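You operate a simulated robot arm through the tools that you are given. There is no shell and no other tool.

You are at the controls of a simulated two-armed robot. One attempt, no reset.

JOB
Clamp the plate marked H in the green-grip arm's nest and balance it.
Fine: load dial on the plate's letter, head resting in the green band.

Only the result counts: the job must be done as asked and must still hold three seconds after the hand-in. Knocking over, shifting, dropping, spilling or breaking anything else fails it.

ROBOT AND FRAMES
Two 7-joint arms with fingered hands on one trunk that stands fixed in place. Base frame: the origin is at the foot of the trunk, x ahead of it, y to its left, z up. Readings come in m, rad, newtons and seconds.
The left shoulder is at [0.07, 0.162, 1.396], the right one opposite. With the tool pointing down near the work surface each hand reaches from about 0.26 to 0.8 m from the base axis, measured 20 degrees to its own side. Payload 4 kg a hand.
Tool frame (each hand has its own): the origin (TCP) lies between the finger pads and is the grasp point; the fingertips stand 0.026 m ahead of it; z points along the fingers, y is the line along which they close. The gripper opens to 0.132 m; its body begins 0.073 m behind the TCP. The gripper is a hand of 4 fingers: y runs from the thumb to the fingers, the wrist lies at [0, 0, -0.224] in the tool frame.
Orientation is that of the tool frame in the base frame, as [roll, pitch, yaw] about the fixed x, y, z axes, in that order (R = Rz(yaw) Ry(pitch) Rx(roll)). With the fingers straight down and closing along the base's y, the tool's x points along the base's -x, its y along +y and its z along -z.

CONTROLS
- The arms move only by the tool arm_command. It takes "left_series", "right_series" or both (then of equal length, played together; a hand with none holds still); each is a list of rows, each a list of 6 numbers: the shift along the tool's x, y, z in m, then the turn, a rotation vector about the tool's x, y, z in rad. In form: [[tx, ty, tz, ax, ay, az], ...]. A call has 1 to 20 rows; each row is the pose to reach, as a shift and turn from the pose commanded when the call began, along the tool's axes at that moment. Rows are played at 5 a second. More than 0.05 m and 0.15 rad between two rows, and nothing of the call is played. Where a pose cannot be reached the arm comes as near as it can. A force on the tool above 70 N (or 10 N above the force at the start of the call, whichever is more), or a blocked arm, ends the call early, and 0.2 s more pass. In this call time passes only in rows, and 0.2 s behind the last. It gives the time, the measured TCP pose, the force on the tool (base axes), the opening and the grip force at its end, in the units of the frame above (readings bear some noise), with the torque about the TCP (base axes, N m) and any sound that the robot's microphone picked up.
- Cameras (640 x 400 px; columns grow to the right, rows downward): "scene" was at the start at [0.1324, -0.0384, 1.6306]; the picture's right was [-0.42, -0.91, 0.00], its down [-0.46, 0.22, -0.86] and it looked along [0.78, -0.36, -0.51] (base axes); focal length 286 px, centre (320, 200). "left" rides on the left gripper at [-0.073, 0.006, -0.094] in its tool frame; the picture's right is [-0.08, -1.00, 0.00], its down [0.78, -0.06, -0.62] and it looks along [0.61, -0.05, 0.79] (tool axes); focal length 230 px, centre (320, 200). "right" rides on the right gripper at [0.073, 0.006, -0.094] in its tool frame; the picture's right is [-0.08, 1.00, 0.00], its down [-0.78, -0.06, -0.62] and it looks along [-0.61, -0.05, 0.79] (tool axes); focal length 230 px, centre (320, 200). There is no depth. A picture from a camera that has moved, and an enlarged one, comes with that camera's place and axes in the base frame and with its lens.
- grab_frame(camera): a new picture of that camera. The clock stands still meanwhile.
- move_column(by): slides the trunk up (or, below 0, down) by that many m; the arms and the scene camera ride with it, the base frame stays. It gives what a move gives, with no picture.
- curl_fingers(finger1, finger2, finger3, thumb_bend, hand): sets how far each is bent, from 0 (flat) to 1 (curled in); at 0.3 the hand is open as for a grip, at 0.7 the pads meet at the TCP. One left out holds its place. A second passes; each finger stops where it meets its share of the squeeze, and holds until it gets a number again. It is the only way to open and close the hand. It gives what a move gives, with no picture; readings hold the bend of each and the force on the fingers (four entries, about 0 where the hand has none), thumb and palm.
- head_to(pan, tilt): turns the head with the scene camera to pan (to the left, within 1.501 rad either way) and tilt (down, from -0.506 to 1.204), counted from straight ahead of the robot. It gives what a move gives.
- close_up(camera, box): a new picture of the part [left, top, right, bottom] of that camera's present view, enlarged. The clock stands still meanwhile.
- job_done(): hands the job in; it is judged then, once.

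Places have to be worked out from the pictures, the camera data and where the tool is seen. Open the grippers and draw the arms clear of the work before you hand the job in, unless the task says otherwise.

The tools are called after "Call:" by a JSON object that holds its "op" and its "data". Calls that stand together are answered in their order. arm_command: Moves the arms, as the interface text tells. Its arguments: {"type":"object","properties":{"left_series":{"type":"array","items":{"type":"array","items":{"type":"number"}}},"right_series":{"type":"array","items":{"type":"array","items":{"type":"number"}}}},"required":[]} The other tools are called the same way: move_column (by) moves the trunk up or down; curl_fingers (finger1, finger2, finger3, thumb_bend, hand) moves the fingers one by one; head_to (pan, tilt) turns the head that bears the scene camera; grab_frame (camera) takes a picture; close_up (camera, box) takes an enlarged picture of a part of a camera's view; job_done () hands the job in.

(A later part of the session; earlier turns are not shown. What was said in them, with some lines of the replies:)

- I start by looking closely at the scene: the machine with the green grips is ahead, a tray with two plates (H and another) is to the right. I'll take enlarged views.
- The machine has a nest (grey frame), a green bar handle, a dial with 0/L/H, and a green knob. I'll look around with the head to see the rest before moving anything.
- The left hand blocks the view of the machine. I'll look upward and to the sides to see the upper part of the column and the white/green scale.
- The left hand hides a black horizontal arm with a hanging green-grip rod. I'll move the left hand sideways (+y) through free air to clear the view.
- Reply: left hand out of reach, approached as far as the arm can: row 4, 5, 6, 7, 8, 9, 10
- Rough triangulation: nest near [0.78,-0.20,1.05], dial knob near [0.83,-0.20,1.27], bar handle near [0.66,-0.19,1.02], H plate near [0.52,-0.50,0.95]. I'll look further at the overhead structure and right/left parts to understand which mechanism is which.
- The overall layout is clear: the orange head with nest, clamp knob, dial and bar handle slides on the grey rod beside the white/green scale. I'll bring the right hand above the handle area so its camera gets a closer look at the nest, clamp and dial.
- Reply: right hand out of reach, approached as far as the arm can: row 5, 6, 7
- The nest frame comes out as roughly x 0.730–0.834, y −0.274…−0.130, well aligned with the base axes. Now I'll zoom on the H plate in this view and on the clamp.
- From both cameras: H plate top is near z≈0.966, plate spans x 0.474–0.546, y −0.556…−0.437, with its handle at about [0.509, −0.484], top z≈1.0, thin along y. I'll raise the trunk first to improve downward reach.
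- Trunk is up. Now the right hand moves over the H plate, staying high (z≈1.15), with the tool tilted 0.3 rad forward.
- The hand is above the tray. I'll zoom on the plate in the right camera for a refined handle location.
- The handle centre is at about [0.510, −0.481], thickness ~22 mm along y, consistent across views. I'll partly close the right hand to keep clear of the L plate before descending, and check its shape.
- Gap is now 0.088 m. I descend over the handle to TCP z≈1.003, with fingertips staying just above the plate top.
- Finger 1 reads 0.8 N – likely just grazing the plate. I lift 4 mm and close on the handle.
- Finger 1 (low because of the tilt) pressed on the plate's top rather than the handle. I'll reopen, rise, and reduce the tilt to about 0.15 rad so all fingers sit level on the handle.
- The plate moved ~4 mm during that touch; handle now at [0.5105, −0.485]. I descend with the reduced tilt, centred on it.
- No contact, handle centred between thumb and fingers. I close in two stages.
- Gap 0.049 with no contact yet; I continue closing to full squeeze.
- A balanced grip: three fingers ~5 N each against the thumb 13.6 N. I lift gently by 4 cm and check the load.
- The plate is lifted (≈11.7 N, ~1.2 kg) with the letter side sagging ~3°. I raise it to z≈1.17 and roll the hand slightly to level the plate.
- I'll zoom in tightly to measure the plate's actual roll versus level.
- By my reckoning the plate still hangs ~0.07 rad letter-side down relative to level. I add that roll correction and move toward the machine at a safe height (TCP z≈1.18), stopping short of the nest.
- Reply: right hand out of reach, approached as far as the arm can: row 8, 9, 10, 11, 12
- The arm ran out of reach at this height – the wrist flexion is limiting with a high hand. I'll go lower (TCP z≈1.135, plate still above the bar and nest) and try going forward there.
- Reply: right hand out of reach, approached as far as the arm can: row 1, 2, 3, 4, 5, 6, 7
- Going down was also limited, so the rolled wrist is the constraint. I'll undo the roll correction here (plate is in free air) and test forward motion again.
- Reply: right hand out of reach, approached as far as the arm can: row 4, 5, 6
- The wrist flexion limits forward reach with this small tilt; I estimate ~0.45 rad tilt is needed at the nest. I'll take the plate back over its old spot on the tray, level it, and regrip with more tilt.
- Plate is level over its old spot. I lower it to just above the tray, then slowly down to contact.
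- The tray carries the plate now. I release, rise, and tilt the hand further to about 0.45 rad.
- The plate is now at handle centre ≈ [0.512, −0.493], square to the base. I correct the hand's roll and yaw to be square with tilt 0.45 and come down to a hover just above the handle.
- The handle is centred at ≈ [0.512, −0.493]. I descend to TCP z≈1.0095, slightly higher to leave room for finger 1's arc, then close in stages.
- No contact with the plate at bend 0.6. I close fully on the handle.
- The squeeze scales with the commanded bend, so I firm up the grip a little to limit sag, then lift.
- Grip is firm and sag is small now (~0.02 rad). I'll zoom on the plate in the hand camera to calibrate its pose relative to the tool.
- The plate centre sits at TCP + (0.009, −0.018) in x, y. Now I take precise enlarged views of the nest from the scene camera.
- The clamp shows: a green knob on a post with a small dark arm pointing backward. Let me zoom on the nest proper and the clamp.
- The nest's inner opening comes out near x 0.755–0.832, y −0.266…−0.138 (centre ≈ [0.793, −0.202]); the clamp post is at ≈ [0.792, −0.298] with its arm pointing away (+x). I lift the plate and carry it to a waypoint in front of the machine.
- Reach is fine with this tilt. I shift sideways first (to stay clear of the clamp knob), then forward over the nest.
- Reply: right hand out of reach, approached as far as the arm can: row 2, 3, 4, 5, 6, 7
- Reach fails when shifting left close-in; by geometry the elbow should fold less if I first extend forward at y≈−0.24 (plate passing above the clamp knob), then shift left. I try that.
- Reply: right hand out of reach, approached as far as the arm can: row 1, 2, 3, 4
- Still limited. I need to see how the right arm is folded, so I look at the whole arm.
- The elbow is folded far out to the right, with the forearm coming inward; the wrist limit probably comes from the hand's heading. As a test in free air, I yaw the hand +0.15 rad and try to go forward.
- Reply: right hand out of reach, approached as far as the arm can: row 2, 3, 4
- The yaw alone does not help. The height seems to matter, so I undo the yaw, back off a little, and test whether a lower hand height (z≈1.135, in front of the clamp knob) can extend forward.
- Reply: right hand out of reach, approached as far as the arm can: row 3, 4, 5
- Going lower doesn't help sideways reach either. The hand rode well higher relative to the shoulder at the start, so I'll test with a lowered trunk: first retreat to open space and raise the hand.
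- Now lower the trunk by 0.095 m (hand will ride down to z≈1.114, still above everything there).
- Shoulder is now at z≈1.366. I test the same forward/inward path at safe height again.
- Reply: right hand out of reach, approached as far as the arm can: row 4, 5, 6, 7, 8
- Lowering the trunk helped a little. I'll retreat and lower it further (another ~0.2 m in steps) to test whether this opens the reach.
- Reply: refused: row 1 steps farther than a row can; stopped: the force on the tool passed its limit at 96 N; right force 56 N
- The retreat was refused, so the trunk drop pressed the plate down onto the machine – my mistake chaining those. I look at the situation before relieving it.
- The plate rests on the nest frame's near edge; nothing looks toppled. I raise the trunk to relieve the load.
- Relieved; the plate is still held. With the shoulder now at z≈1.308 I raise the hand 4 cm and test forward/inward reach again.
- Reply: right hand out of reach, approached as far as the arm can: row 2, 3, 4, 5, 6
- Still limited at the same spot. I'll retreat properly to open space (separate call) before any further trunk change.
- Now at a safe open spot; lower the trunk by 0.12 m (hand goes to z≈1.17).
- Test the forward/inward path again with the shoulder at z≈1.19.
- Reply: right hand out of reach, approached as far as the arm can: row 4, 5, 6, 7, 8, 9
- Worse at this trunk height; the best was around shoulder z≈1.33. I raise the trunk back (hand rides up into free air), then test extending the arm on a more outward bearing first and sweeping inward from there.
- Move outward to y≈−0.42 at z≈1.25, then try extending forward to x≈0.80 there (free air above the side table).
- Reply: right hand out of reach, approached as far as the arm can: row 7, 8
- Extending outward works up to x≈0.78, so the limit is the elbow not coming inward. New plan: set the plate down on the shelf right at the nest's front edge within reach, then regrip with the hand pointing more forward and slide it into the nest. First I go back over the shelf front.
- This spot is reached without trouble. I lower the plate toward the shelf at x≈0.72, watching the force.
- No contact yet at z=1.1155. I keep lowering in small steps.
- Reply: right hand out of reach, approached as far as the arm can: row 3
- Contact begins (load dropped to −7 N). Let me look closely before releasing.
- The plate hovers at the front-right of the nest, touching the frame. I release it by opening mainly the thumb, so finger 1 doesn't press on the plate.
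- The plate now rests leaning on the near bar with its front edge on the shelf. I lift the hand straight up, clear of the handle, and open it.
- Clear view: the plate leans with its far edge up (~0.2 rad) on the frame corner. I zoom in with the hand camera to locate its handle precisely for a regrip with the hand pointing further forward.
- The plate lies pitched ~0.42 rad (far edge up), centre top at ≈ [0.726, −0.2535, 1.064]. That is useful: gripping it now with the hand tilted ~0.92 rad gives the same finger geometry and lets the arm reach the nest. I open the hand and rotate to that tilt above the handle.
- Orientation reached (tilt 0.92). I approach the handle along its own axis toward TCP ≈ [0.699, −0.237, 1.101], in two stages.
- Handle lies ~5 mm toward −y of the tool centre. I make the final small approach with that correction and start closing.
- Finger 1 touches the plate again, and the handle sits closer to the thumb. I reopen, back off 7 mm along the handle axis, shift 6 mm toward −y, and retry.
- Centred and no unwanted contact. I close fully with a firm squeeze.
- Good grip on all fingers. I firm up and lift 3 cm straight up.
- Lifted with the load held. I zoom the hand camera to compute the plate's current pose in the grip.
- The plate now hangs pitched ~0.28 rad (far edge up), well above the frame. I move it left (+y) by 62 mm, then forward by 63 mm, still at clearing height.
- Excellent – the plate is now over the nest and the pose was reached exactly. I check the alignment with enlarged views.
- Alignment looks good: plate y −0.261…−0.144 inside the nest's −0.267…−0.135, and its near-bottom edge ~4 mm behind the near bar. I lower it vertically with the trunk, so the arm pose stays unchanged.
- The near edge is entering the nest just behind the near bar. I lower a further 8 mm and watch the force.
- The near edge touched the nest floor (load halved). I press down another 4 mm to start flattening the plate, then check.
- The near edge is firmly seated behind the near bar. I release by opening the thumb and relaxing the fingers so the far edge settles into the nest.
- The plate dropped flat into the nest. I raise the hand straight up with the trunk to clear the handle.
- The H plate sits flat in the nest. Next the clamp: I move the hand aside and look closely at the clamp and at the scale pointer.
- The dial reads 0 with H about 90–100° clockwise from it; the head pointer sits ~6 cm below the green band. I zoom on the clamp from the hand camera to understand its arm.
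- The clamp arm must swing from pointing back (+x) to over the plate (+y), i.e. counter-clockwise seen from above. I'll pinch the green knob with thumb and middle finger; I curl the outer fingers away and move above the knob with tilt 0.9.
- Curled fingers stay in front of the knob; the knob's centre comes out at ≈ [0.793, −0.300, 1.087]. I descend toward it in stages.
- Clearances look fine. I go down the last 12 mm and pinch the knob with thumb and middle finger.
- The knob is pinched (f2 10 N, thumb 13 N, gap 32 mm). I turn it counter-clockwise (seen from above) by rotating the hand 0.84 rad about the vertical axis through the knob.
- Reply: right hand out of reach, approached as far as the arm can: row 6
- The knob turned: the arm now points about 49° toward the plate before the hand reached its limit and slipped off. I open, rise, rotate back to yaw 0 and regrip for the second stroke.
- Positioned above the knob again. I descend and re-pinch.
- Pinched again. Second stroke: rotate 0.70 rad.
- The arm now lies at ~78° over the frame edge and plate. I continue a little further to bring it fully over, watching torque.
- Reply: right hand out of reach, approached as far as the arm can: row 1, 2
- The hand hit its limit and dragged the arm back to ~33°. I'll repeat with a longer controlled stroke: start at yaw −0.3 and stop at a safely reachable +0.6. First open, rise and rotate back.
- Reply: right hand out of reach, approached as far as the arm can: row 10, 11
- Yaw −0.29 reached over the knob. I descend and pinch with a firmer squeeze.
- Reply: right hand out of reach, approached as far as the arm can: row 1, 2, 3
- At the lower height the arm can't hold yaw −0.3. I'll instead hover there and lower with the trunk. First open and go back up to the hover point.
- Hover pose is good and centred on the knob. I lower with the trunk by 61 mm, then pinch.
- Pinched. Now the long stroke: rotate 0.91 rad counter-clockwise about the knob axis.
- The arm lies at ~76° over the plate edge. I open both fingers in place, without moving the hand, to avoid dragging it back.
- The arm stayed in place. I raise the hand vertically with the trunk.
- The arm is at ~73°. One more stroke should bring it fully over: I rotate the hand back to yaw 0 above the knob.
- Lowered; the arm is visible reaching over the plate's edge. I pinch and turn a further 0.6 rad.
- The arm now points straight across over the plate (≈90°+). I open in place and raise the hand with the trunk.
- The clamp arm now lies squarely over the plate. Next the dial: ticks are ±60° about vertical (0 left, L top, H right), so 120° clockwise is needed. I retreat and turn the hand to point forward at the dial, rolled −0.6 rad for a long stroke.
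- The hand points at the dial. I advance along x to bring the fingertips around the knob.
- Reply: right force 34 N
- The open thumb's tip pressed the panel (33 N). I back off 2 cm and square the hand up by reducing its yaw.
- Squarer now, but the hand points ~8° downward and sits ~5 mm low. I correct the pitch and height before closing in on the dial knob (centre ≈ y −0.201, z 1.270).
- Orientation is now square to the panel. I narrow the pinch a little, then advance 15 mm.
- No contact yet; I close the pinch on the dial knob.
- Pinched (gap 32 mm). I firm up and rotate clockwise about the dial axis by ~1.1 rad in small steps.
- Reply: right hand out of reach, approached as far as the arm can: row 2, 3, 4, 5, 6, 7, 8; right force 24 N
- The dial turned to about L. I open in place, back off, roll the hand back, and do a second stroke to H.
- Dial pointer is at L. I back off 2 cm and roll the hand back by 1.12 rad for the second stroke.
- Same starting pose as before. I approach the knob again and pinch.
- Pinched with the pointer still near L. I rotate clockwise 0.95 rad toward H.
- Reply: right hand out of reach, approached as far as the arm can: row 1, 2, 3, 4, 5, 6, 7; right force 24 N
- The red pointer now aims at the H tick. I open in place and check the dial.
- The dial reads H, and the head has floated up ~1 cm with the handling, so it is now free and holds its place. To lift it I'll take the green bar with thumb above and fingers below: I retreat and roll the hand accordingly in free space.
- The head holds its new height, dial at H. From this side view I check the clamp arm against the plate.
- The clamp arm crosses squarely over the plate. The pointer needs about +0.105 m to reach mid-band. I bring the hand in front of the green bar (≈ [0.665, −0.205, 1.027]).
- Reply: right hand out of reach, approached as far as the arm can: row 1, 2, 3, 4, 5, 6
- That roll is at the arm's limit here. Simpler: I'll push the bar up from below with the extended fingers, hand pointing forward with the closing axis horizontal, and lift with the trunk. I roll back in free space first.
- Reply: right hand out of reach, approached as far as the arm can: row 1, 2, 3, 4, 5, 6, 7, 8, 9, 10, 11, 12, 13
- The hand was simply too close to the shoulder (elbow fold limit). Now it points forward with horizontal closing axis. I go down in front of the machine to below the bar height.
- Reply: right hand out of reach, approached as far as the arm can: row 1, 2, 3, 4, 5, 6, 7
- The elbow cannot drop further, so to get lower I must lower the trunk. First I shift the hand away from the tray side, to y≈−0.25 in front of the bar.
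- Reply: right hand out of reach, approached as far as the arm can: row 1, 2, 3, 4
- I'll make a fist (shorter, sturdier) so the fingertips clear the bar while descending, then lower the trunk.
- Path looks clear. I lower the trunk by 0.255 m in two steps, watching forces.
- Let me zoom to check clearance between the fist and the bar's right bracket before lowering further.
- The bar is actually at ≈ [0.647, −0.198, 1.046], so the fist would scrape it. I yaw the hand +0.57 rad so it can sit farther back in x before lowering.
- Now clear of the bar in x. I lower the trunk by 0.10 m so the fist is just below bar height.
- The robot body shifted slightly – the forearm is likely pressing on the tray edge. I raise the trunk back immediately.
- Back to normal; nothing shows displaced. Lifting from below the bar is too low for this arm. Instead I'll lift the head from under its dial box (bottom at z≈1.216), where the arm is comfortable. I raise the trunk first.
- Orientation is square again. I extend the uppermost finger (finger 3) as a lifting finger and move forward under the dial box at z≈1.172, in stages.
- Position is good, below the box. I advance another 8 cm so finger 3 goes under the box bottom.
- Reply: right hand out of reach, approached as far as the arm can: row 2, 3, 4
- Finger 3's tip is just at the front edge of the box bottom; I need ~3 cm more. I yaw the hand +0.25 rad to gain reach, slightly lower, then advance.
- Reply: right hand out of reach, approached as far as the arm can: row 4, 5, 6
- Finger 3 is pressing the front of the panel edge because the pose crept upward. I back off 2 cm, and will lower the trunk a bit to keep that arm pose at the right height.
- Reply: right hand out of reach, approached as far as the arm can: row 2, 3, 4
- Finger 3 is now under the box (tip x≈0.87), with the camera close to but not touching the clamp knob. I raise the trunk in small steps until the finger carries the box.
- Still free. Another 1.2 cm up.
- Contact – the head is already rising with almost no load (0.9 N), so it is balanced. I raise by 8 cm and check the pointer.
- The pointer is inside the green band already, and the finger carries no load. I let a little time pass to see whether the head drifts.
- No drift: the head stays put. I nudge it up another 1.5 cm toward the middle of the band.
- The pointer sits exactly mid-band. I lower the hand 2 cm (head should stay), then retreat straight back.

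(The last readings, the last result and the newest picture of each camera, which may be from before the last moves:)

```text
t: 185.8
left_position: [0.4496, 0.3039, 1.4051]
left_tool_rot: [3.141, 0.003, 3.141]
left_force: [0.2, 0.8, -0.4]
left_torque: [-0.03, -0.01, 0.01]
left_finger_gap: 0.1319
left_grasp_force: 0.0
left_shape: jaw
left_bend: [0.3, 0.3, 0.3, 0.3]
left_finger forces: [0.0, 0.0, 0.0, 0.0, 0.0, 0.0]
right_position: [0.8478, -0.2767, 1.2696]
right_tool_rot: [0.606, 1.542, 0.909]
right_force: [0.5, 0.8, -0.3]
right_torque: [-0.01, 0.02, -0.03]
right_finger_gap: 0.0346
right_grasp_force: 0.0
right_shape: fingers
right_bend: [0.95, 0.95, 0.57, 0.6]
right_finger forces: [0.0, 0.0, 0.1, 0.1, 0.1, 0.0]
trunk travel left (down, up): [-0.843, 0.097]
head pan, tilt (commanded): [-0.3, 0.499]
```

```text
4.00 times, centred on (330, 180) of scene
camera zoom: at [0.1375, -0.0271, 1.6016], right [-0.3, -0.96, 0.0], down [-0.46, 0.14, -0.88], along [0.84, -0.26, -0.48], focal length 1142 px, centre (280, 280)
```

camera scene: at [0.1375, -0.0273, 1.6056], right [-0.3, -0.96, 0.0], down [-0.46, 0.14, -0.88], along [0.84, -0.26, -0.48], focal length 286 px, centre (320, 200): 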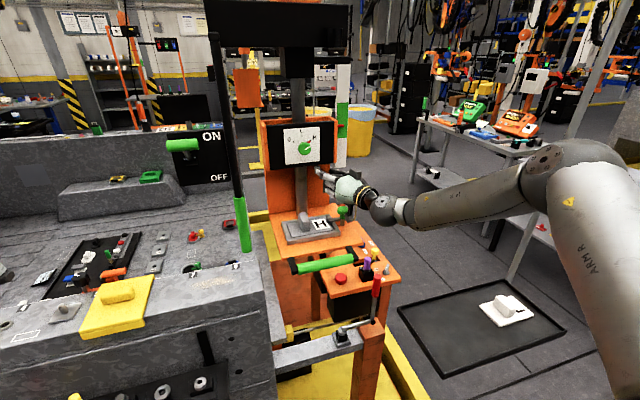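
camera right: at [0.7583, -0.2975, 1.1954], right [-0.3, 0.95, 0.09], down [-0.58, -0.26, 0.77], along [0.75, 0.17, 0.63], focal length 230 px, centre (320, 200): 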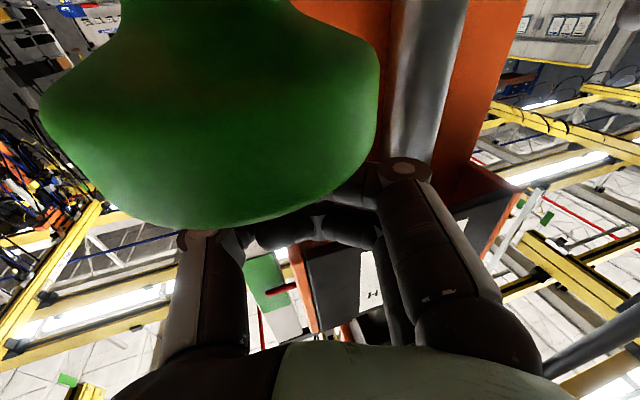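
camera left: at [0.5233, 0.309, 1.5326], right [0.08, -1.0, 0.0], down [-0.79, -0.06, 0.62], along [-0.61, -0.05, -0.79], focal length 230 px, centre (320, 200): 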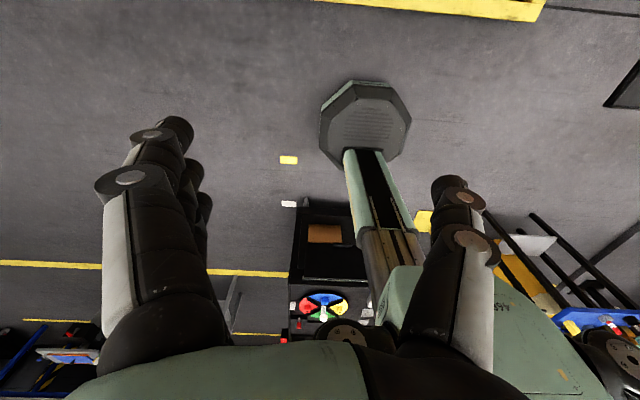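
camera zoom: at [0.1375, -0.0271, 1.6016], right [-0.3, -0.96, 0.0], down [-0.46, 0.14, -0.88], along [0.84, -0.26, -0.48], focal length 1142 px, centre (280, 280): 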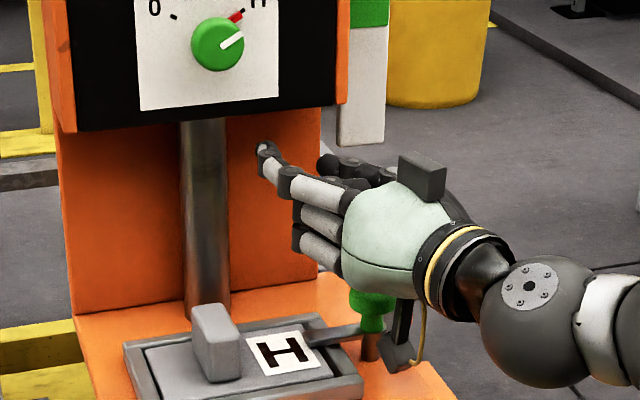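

The head stayed at mid-band. The hand camera is near the clamp knob, so I retreat straight along −x first, then out to the right.

Call:
{"op": "arm_command", "data": {"right_series": [[-0.0003, 0.006, -0.0191, 0, 0, 0], [-0.0007, 0.0119, -0.0382, 0, 0, 0], [-0.0014, 0.0239, -0.0764, 0, 0, 0], [-0.0021, 0.0358, -0.1145, 0, 0, 0], [-0.02, 0.03, -0.15, 0, 0, 0], [-0.03, 0.0, -0.18, 0, 0, 0], [-0.03, -0.04, -0.19, 0, 0, 0]]}}

Call:
{"op": "grab_frame", "data": {"camera": "scene"}}

Call:
{"op": "close_up", "data": {"camera": "scene", "box": [260, 60, 420, 160]}}

Call:
{"op": "close_up", "data": {"camera": "scene", "box": [270, 190, 366, 250]}}

```text
t: 187.3
left_position: [0.4496, 0.3016, 1.4056]
left_tool_rot: [3.141, 0.003, 3.141]
left_force: [-0.9, 0.2, 0.0]
left_torque: [0.01, 0.06, 0.01]
left_finger_gap: 0.1319
left_grasp_force: 0.1
left_shape: jaw
left_bend: [0.3, 0.3, 0.3, 0.3]
left_finger forces: [0.1, 0.1, 0.1, 0.1, 0.0, 0.0]
right_position: [0.6777, -0.3715, 1.2953]
right_tool_rot: [0.628, 1.54, 0.935]
right_force: [0.2, 0.6, 0.4]
right_torque: [0.03, -0.03, 0.03]
right_finger_gap: 0.0341
right_grasp_force: 0.0
right_shape: fingers
right_bend: [0.95, 0.95, 0.57, 0.6]
right_finger forces: [0.0, 0.1, 0.0, 0.0, 0.0, 0.0]
trunk travel left (down, up): [-0.843, 0.097]
head pan, tilt (commanded): [-0.3, 0.499]
```

```text
taken
camera scene: at [0.1377, -0.0291, 1.6015], right [-0.3, -0.96, 0.0], down [-0.46, 0.14, -0.88], along [0.84, -0.26, -0.48], focal length 286 px, centre (320, 200)
```

scene: 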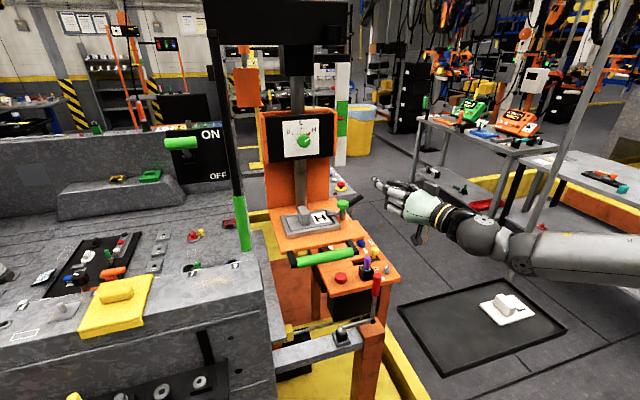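

```text
4.00 times, centred on (340, 110) of scene
camera zoom: at [0.1377, -0.0291, 1.6015], right [-0.3, -0.96, 0.0], down [-0.46, 0.14, -0.88], along [0.84, -0.26, -0.48], focal length 1142 px, centre (240, 560)
```

zoom: 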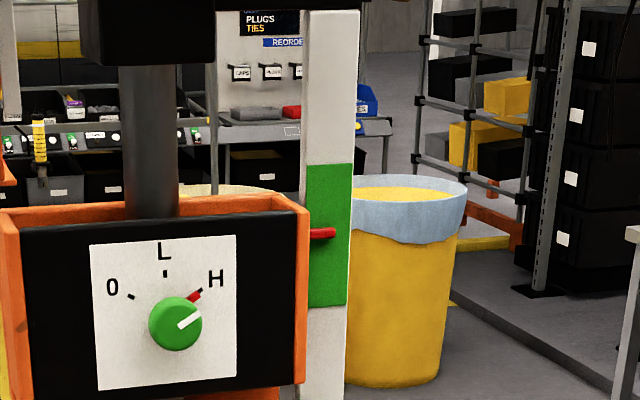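

```text
6.67 times, centred on (318, 220) of scene
camera zoom: at [0.1377, -0.0291, 1.6015], right [-0.3, -0.96, 0.0], down [-0.46, 0.14, -0.88], along [0.84, -0.26, -0.48], focal length 1904 px, centre (333, 67)
```

zoom: 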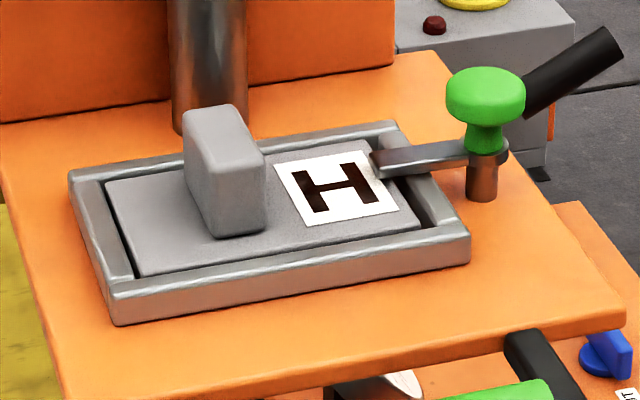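

All looks right. I zoom in on the dial for an exact check, and look at the tray and surroundings.

Call:
{"op": "close_up", "data": {"camera": "scene", "box": [276, 115, 332, 150]}}

Call:
{"op": "close_up", "data": {"camera": "scene", "box": [380, 250, 600, 388]}}

Call:
{"op": "grab_frame", "data": {"camera": "right"}}

```text
11.43 times, centred on (304, 132) of scene
camera zoom: at [0.1377, -0.0291, 1.6015], right [-0.3, -0.96, 0.0], down [-0.46, 0.14, -0.88], along [0.84, -0.26, -0.48], focal length 3264 px, centre (503, 971)
```

zoom: 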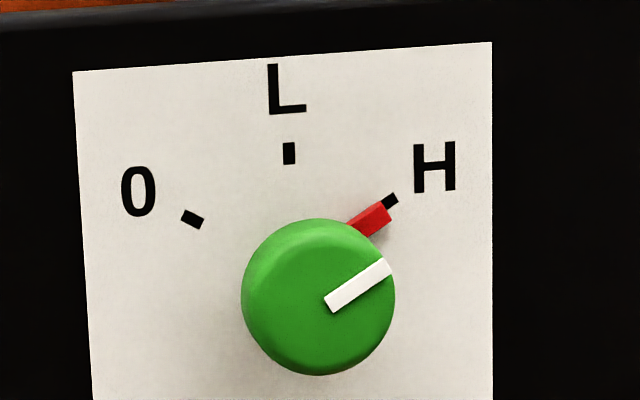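

```text
2.90 times, centred on (490, 319) of scene
camera zoom: at [0.1377, -0.0291, 1.6015], right [-0.3, -0.96, 0.0], down [-0.46, 0.14, -0.88], along [0.84, -0.26, -0.48], focal length 828 px, centre (-173, -145)
```

zoom: 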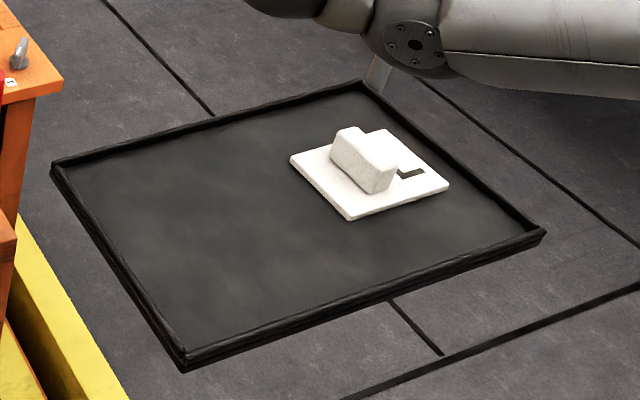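

```text
taken
camera right: at [0.5891, -0.3933, 1.2203], right [-0.3, 0.95, 0.1], down [-0.58, -0.26, 0.77], along [0.75, 0.17, 0.63], focal length 230 px, centre (320, 200)
```

right: 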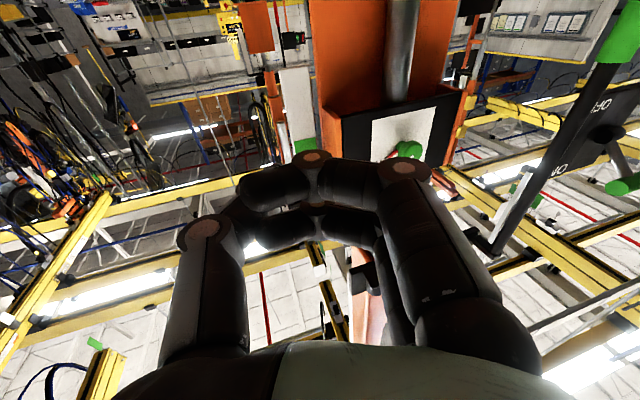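

The dial is exactly on H, tray and L plate are unmoved. I open the right hand and draw it further back from the machine.

Call:
{"op": "curl_fingers", "data": {"hand": "right", "finger1": 0.3, "finger2": 0.3, "finger3": 0.3, "thumb_bend": 0.3}}

Call:
{"op": "arm_command", "data": {"right_series": [[-0.02, -0.005, -0.03, 0, 0, 0], [-0.04, -0.015, -0.06, 0, 0, 0], [-0.06, -0.025, -0.09, 0, 0, 0], [-0.08, -0.035, -0.12, 0, 0, 0], [-0.08, -0.035, -0.12, 0, 0, 0]]}}

Call:
{"op": "grab_frame", "data": {"camera": "scene"}}

Call:
{"op": "close_up", "data": {"camera": "scene", "box": [260, 60, 420, 160]}}

```text
t: 188.3
left_position: [0.4498, 0.3028, 1.4059]
left_tool_rot: [3.141, 0.004, 3.141]
left_force: [-0.4, -0.4, -0.2]
left_torque: [-0.02, 0.01, -0.01]
left_finger_gap: 0.1316
left_grasp_force: 0.1
left_shape: jaw
left_bend: [0.3, 0.3, 0.3, 0.3]
left_finger forces: [0.0, 0.0, 0.0, 0.1, 0.1, 0.0]
right_position: [0.6783, -0.3706, 1.2956]
right_tool_rot: [0.601, 1.541, 0.904]
right_force: [-0.2, -0.1, 0.6]
right_torque: [-0.01, 0.0, 0.02]
right_finger_gap: 0.1359
right_grasp_force: 0.2
right_shape: fingers
right_bend: [0.3, 0.3, 0.3, 0.3]
right_finger forces: [0.1, 0.0, 0.0, 0.0, 0.0, 0.0]
trunk travel left (down, up): [-0.843, 0.097]
head pan, tilt (commanded): [-0.3, 0.499]
```

```text
t: 189.6
left_position: [0.4496, 0.3037, 1.405]
left_tool_rot: [3.142, 0.004, -3.14]
left_force: [-0.2, 0.5, -0.5]
left_torque: [0.03, -0.01, 0.0]
left_finger_gap: 0.1317
left_grasp_force: 0.0
left_shape: jaw
left_bend: [0.3, 0.3, 0.3, 0.3]
left_finger forces: [0.0, 0.0, 0.0, 0.1, 0.0, 0.0]
right_position: [0.5714, -0.442, 1.3719]
right_tool_rot: [0.598, 1.543, 0.903]
right_force: [-0.1, 1.0, 0.0]
right_torque: [0.0, -0.04, 0.02]
right_finger_gap: 0.1359
right_grasp_force: 0.0
right_shape: fingers
right_bend: [0.3, 0.3, 0.3, 0.3]
right_finger forces: [0.1, 0.0, 0.1, 0.0, 0.0, 0.1]
trunk travel left (down, up): [-0.843, 0.097]
head pan, tilt (commanded): [-0.3, 0.499]
```

```text
taken
camera scene: at [0.1372, -0.0278, 1.6016], right [-0.3, -0.96, 0.0], down [-0.46, 0.14, -0.88], along [0.84, -0.26, -0.48], focal length 286 px, centre (320, 200)
```

scene: 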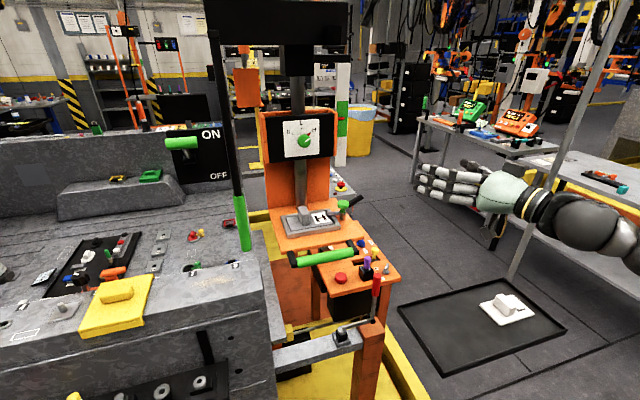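

```text
4.00 times, centred on (340, 110) of scene
camera zoom: at [0.1372, -0.0278, 1.6016], right [-0.3, -0.96, 0.0], down [-0.46, 0.14, -0.88], along [0.84, -0.26, -0.48], focal length 1142 px, centre (240, 560)
```

zoom: 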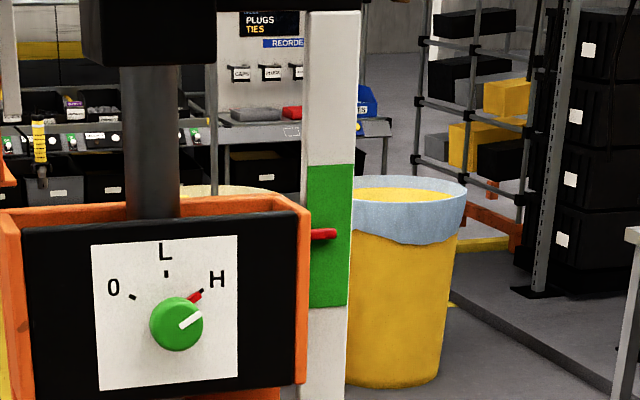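

Stable. Before handing in I want a level side view of the clamp arm over the plate, so I bring the hand camera to the right of the nest at a safe distance.

Call:
{"op": "arm_command", "data": {"right_series": [[0.0306, 0.001, 0.0223, -0.0472, 0.1033, -0.0167], [0.0613, 0.0019, 0.0446, -0.0943, 0.2067, -0.0333], [0.0919, 0.0029, 0.067, -0.1415, 0.31, -0.05], [0.1225, 0.0038, 0.0893, -0.1887, 0.4133, -0.0667], [0.1532, 0.0048, 0.1116, -0.2358, 0.5167, -0.0833], [0.1838, 0.0057, 0.1339, -0.283, 0.62, -0.1]]}}

Call:
{"op": "grab_frame", "data": {"camera": "right"}}

Call:
{"op": "grab_frame", "data": {"camera": "scene"}}

```text
t: 190.9
left_position: [0.4533, 0.3049, 1.4048]
left_tool_rot: [-3.139, 0.002, 3.141]
left_force: [0.4, 0.8, 1.0]
left_torque: [-0.04, -0.02, 0.01]
left_finger_gap: 0.1318
left_grasp_force: 0.1
left_shape: jaw
left_bend: [0.3, 0.3, 0.3, 0.3]
left_finger forces: [0.0, 0.1, 0.0, 0.0, 0.0, 0.0]
right_position: [0.7034, -0.3907, 1.1886]
right_tool_rot: [3.138, 0.97, -2.542]
right_force: [0.6, -0.3, 0.7]
right_torque: [0.03, 0.02, 0.01]
right_finger_gap: 0.1359
right_grasp_force: 0.0
right_shape: fingers
right_bend: [0.3, 0.3, 0.3, 0.3]
right_finger forces: [0.0, 0.0, 0.0, 0.0, 0.0, 0.1]
trunk travel left (down, up): [-0.843, 0.097]
head pan, tilt (commanded): [-0.3, 0.499]
```

```text
taken
camera right: at [0.6022, -0.4554, 1.1825], right [-0.53, 0.85, 0.06], down [-0.02, -0.09, 1.0], along [0.85, 0.52, 0.06], focal length 230 px, centre (320, 200)
```

right: 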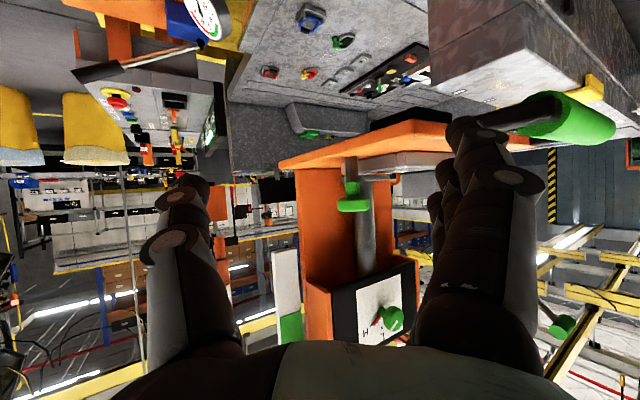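

```text
taken
camera scene: at [0.1402, -0.0262, 1.6014], right [-0.3, -0.96, 0.0], down [-0.46, 0.14, -0.88], along [0.84, -0.26, -0.48], focal length 286 px, centre (320, 200)
```

scene: 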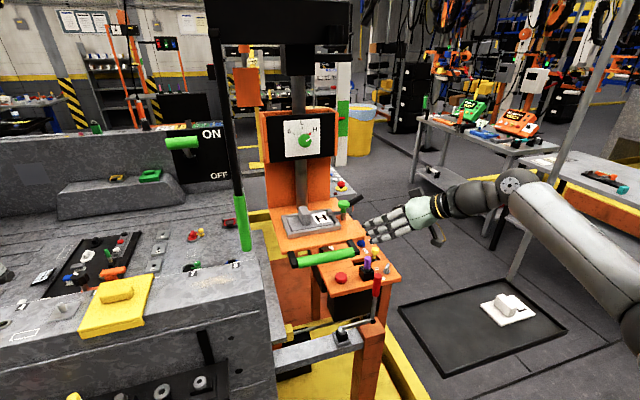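

I zoom into this side view of the clamp and nest.

Call:
{"op": "close_up", "data": {"camera": "right", "box": [280, 130, 440, 230]}}

Call:
{"op": "close_up", "data": {"camera": "right", "box": [320, 140, 400, 190]}}

Call:
{"op": "close_up", "data": {"camera": "scene", "box": [300, 190, 364, 230]}}

```text
4.00 times, centred on (360, 180) of right
camera zoom: at [0.6022, -0.4554, 1.1825], right [-0.53, 0.85, 0.06], down [-0.02, -0.09, 1.0], along [0.85, 0.52, 0.06], focal length 920 px, centre (160, 280)
```

zoom: 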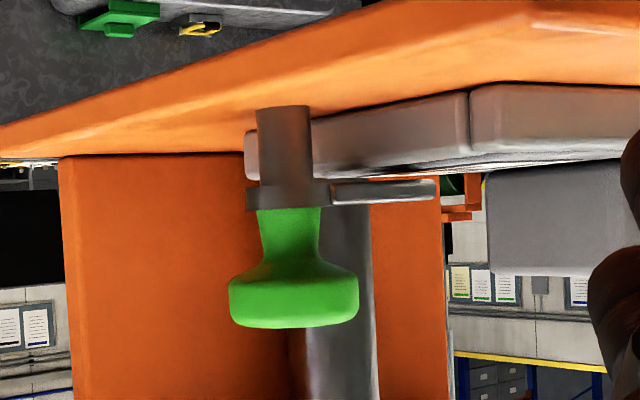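

```text
8.00 times, centred on (360, 165) of right
camera zoom: at [0.6022, -0.4554, 1.1825], right [-0.53, 0.85, 0.06], down [-0.02, -0.09, 1.0], along [0.85, 0.52, 0.06], focal length 1841 px, centre (0, 480)
```

zoom: 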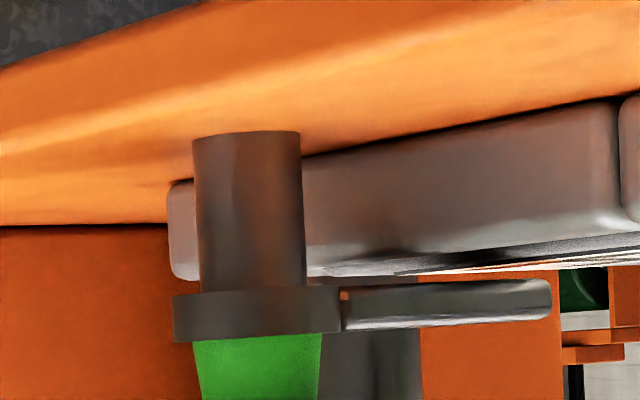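

```text
10.00 times, centred on (332, 210) of scene
camera zoom: at [0.1402, -0.0262, 1.6014], right [-0.3, -0.96, 0.0], down [-0.46, 0.14, -0.88], along [0.84, -0.26, -0.48], focal length 2856 px, centre (200, 100)
```

zoom: 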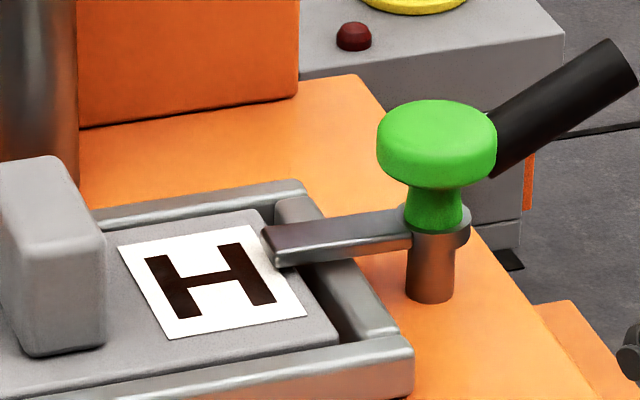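

The clamp arm sits just over the frame and plate edge, as a closed swing clamp should. I draw the right hand well clear again.

Call:
{"op": "arm_command", "data": {"right_series": [[-0.02, -0.01, -0.035, 0, 0, 0], [-0.045, -0.02, -0.07, 0, 0, 0], [-0.07, -0.03, -0.105, 0, 0, 0], [-0.095, -0.04, -0.14, 0, 0, 0], [-0.12, -0.05, -0.17, 0, 0, 0], [-0.12, -0.05, -0.17, 0, 0, 0]]}}

Call:
{"op": "grab_frame", "data": {"camera": "scene"}}

Call:
{"op": "close_up", "data": {"camera": "scene", "box": [260, 60, 420, 160]}}

Call:
{"op": "close_up", "data": {"camera": "scene", "box": [270, 190, 366, 250]}}

```text
t: 192.3
left_position: [0.451, 0.303, 1.4055]
left_tool_rot: [-3.142, 0.006, -3.141]
left_force: [-1.3, 0.5, -0.3]
left_torque: [0.02, 0.0, 0.01]
left_finger_gap: 0.1322
left_grasp_force: 0.0
left_shape: jaw
left_bend: [0.3, 0.3, 0.3, 0.3]
left_finger forces: [0.1, 0.1, 0.1, 0.1, 0.0, 0.0]
right_position: [0.6686, -0.4757, 1.386]
right_tool_rot: [3.139, 0.973, -2.544]
right_force: [0.0, 0.0, -0.4]
right_torque: [0.0, -0.01, 0.03]
right_finger_gap: 0.1356
right_grasp_force: 0.2
right_shape: fingers
right_bend: [0.3, 0.3, 0.3, 0.3]
right_finger forces: [0.1, 0.0, 0.1, 0.0, 0.1, 0.0]
trunk travel left (down, up): [-0.843, 0.097]
head pan, tilt (commanded): [-0.3, 0.499]
```

```text
taken
camera scene: at [0.1377, -0.0274, 1.6016], right [-0.3, -0.96, 0.0], down [-0.46, 0.14, -0.88], along [0.84, -0.26, -0.48], focal length 286 px, centre (320, 200)
```

scene: 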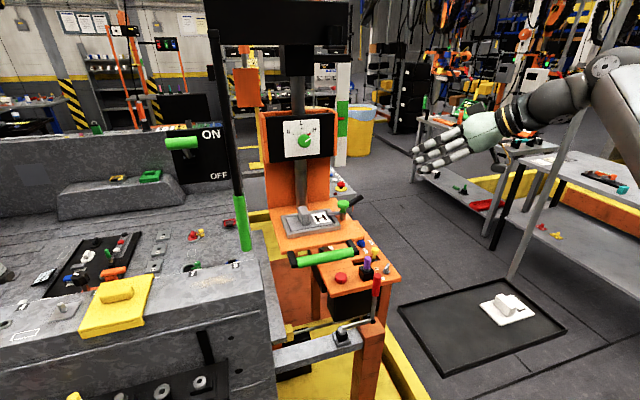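

```text
4.00 times, centred on (340, 110) of scene
camera zoom: at [0.1377, -0.0274, 1.6016], right [-0.3, -0.96, 0.0], down [-0.46, 0.14, -0.88], along [0.84, -0.26, -0.48], focal length 1142 px, centre (240, 560)
```

zoom: 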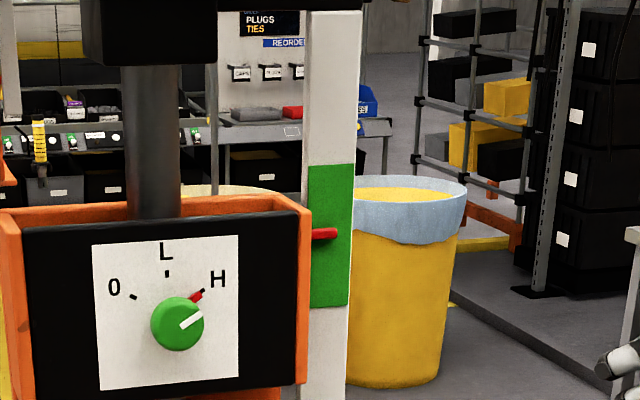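

```text
6.67 times, centred on (318, 220) of scene
camera zoom: at [0.1377, -0.0274, 1.6016], right [-0.3, -0.96, 0.0], down [-0.46, 0.14, -0.88], along [0.84, -0.26, -0.48], focal length 1904 px, centre (333, 67)
```

zoom: 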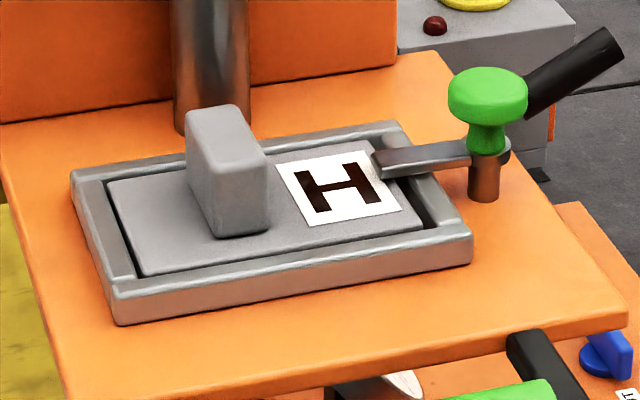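

The H plate is in the nest under the closed clamp, the dial points at H, and the head has rested mid-band for over 6 seconds without drifting. Both hands are open and clear, so I hand in the job.

Call:
{"op": "job_done", "data": {}}

```text
The job is handed in.
```

The job is handed in. At hand-in:

- **Plate:** the H plate lies flat in the nest.
- **Clamp:** I turned its arm about 90° so it crosses over the plate's edge. It sits a few millimetres above the plate rather than pressing on it. I took that as its closed position, since the last turn seemed to hit a stop, but I had no other confirmation.
- **Dial:** the pointer is exactly on the H mark.
- **Head:** the pointer sits in the middle of the green band. It held there without drifting from t=185.8 to t=192.3, with no hand touching it.
- **Surroundings:** measured against their starting positions, the tray and the L plate have not moved. Both hands are open and clear of the machine.

Two unintended contacts happened along the way:

- **Plate pressed on the nest frame:** a trunk move I chained after a refused arm move pushed the plate down on the frame at up to 96 N before it stopped. I saw no damage.
- **Robot pushed out of line:** later, something, probably the right forearm against the tray, shifted the robot's body by under 1 cm. I raised the trunk straight away.
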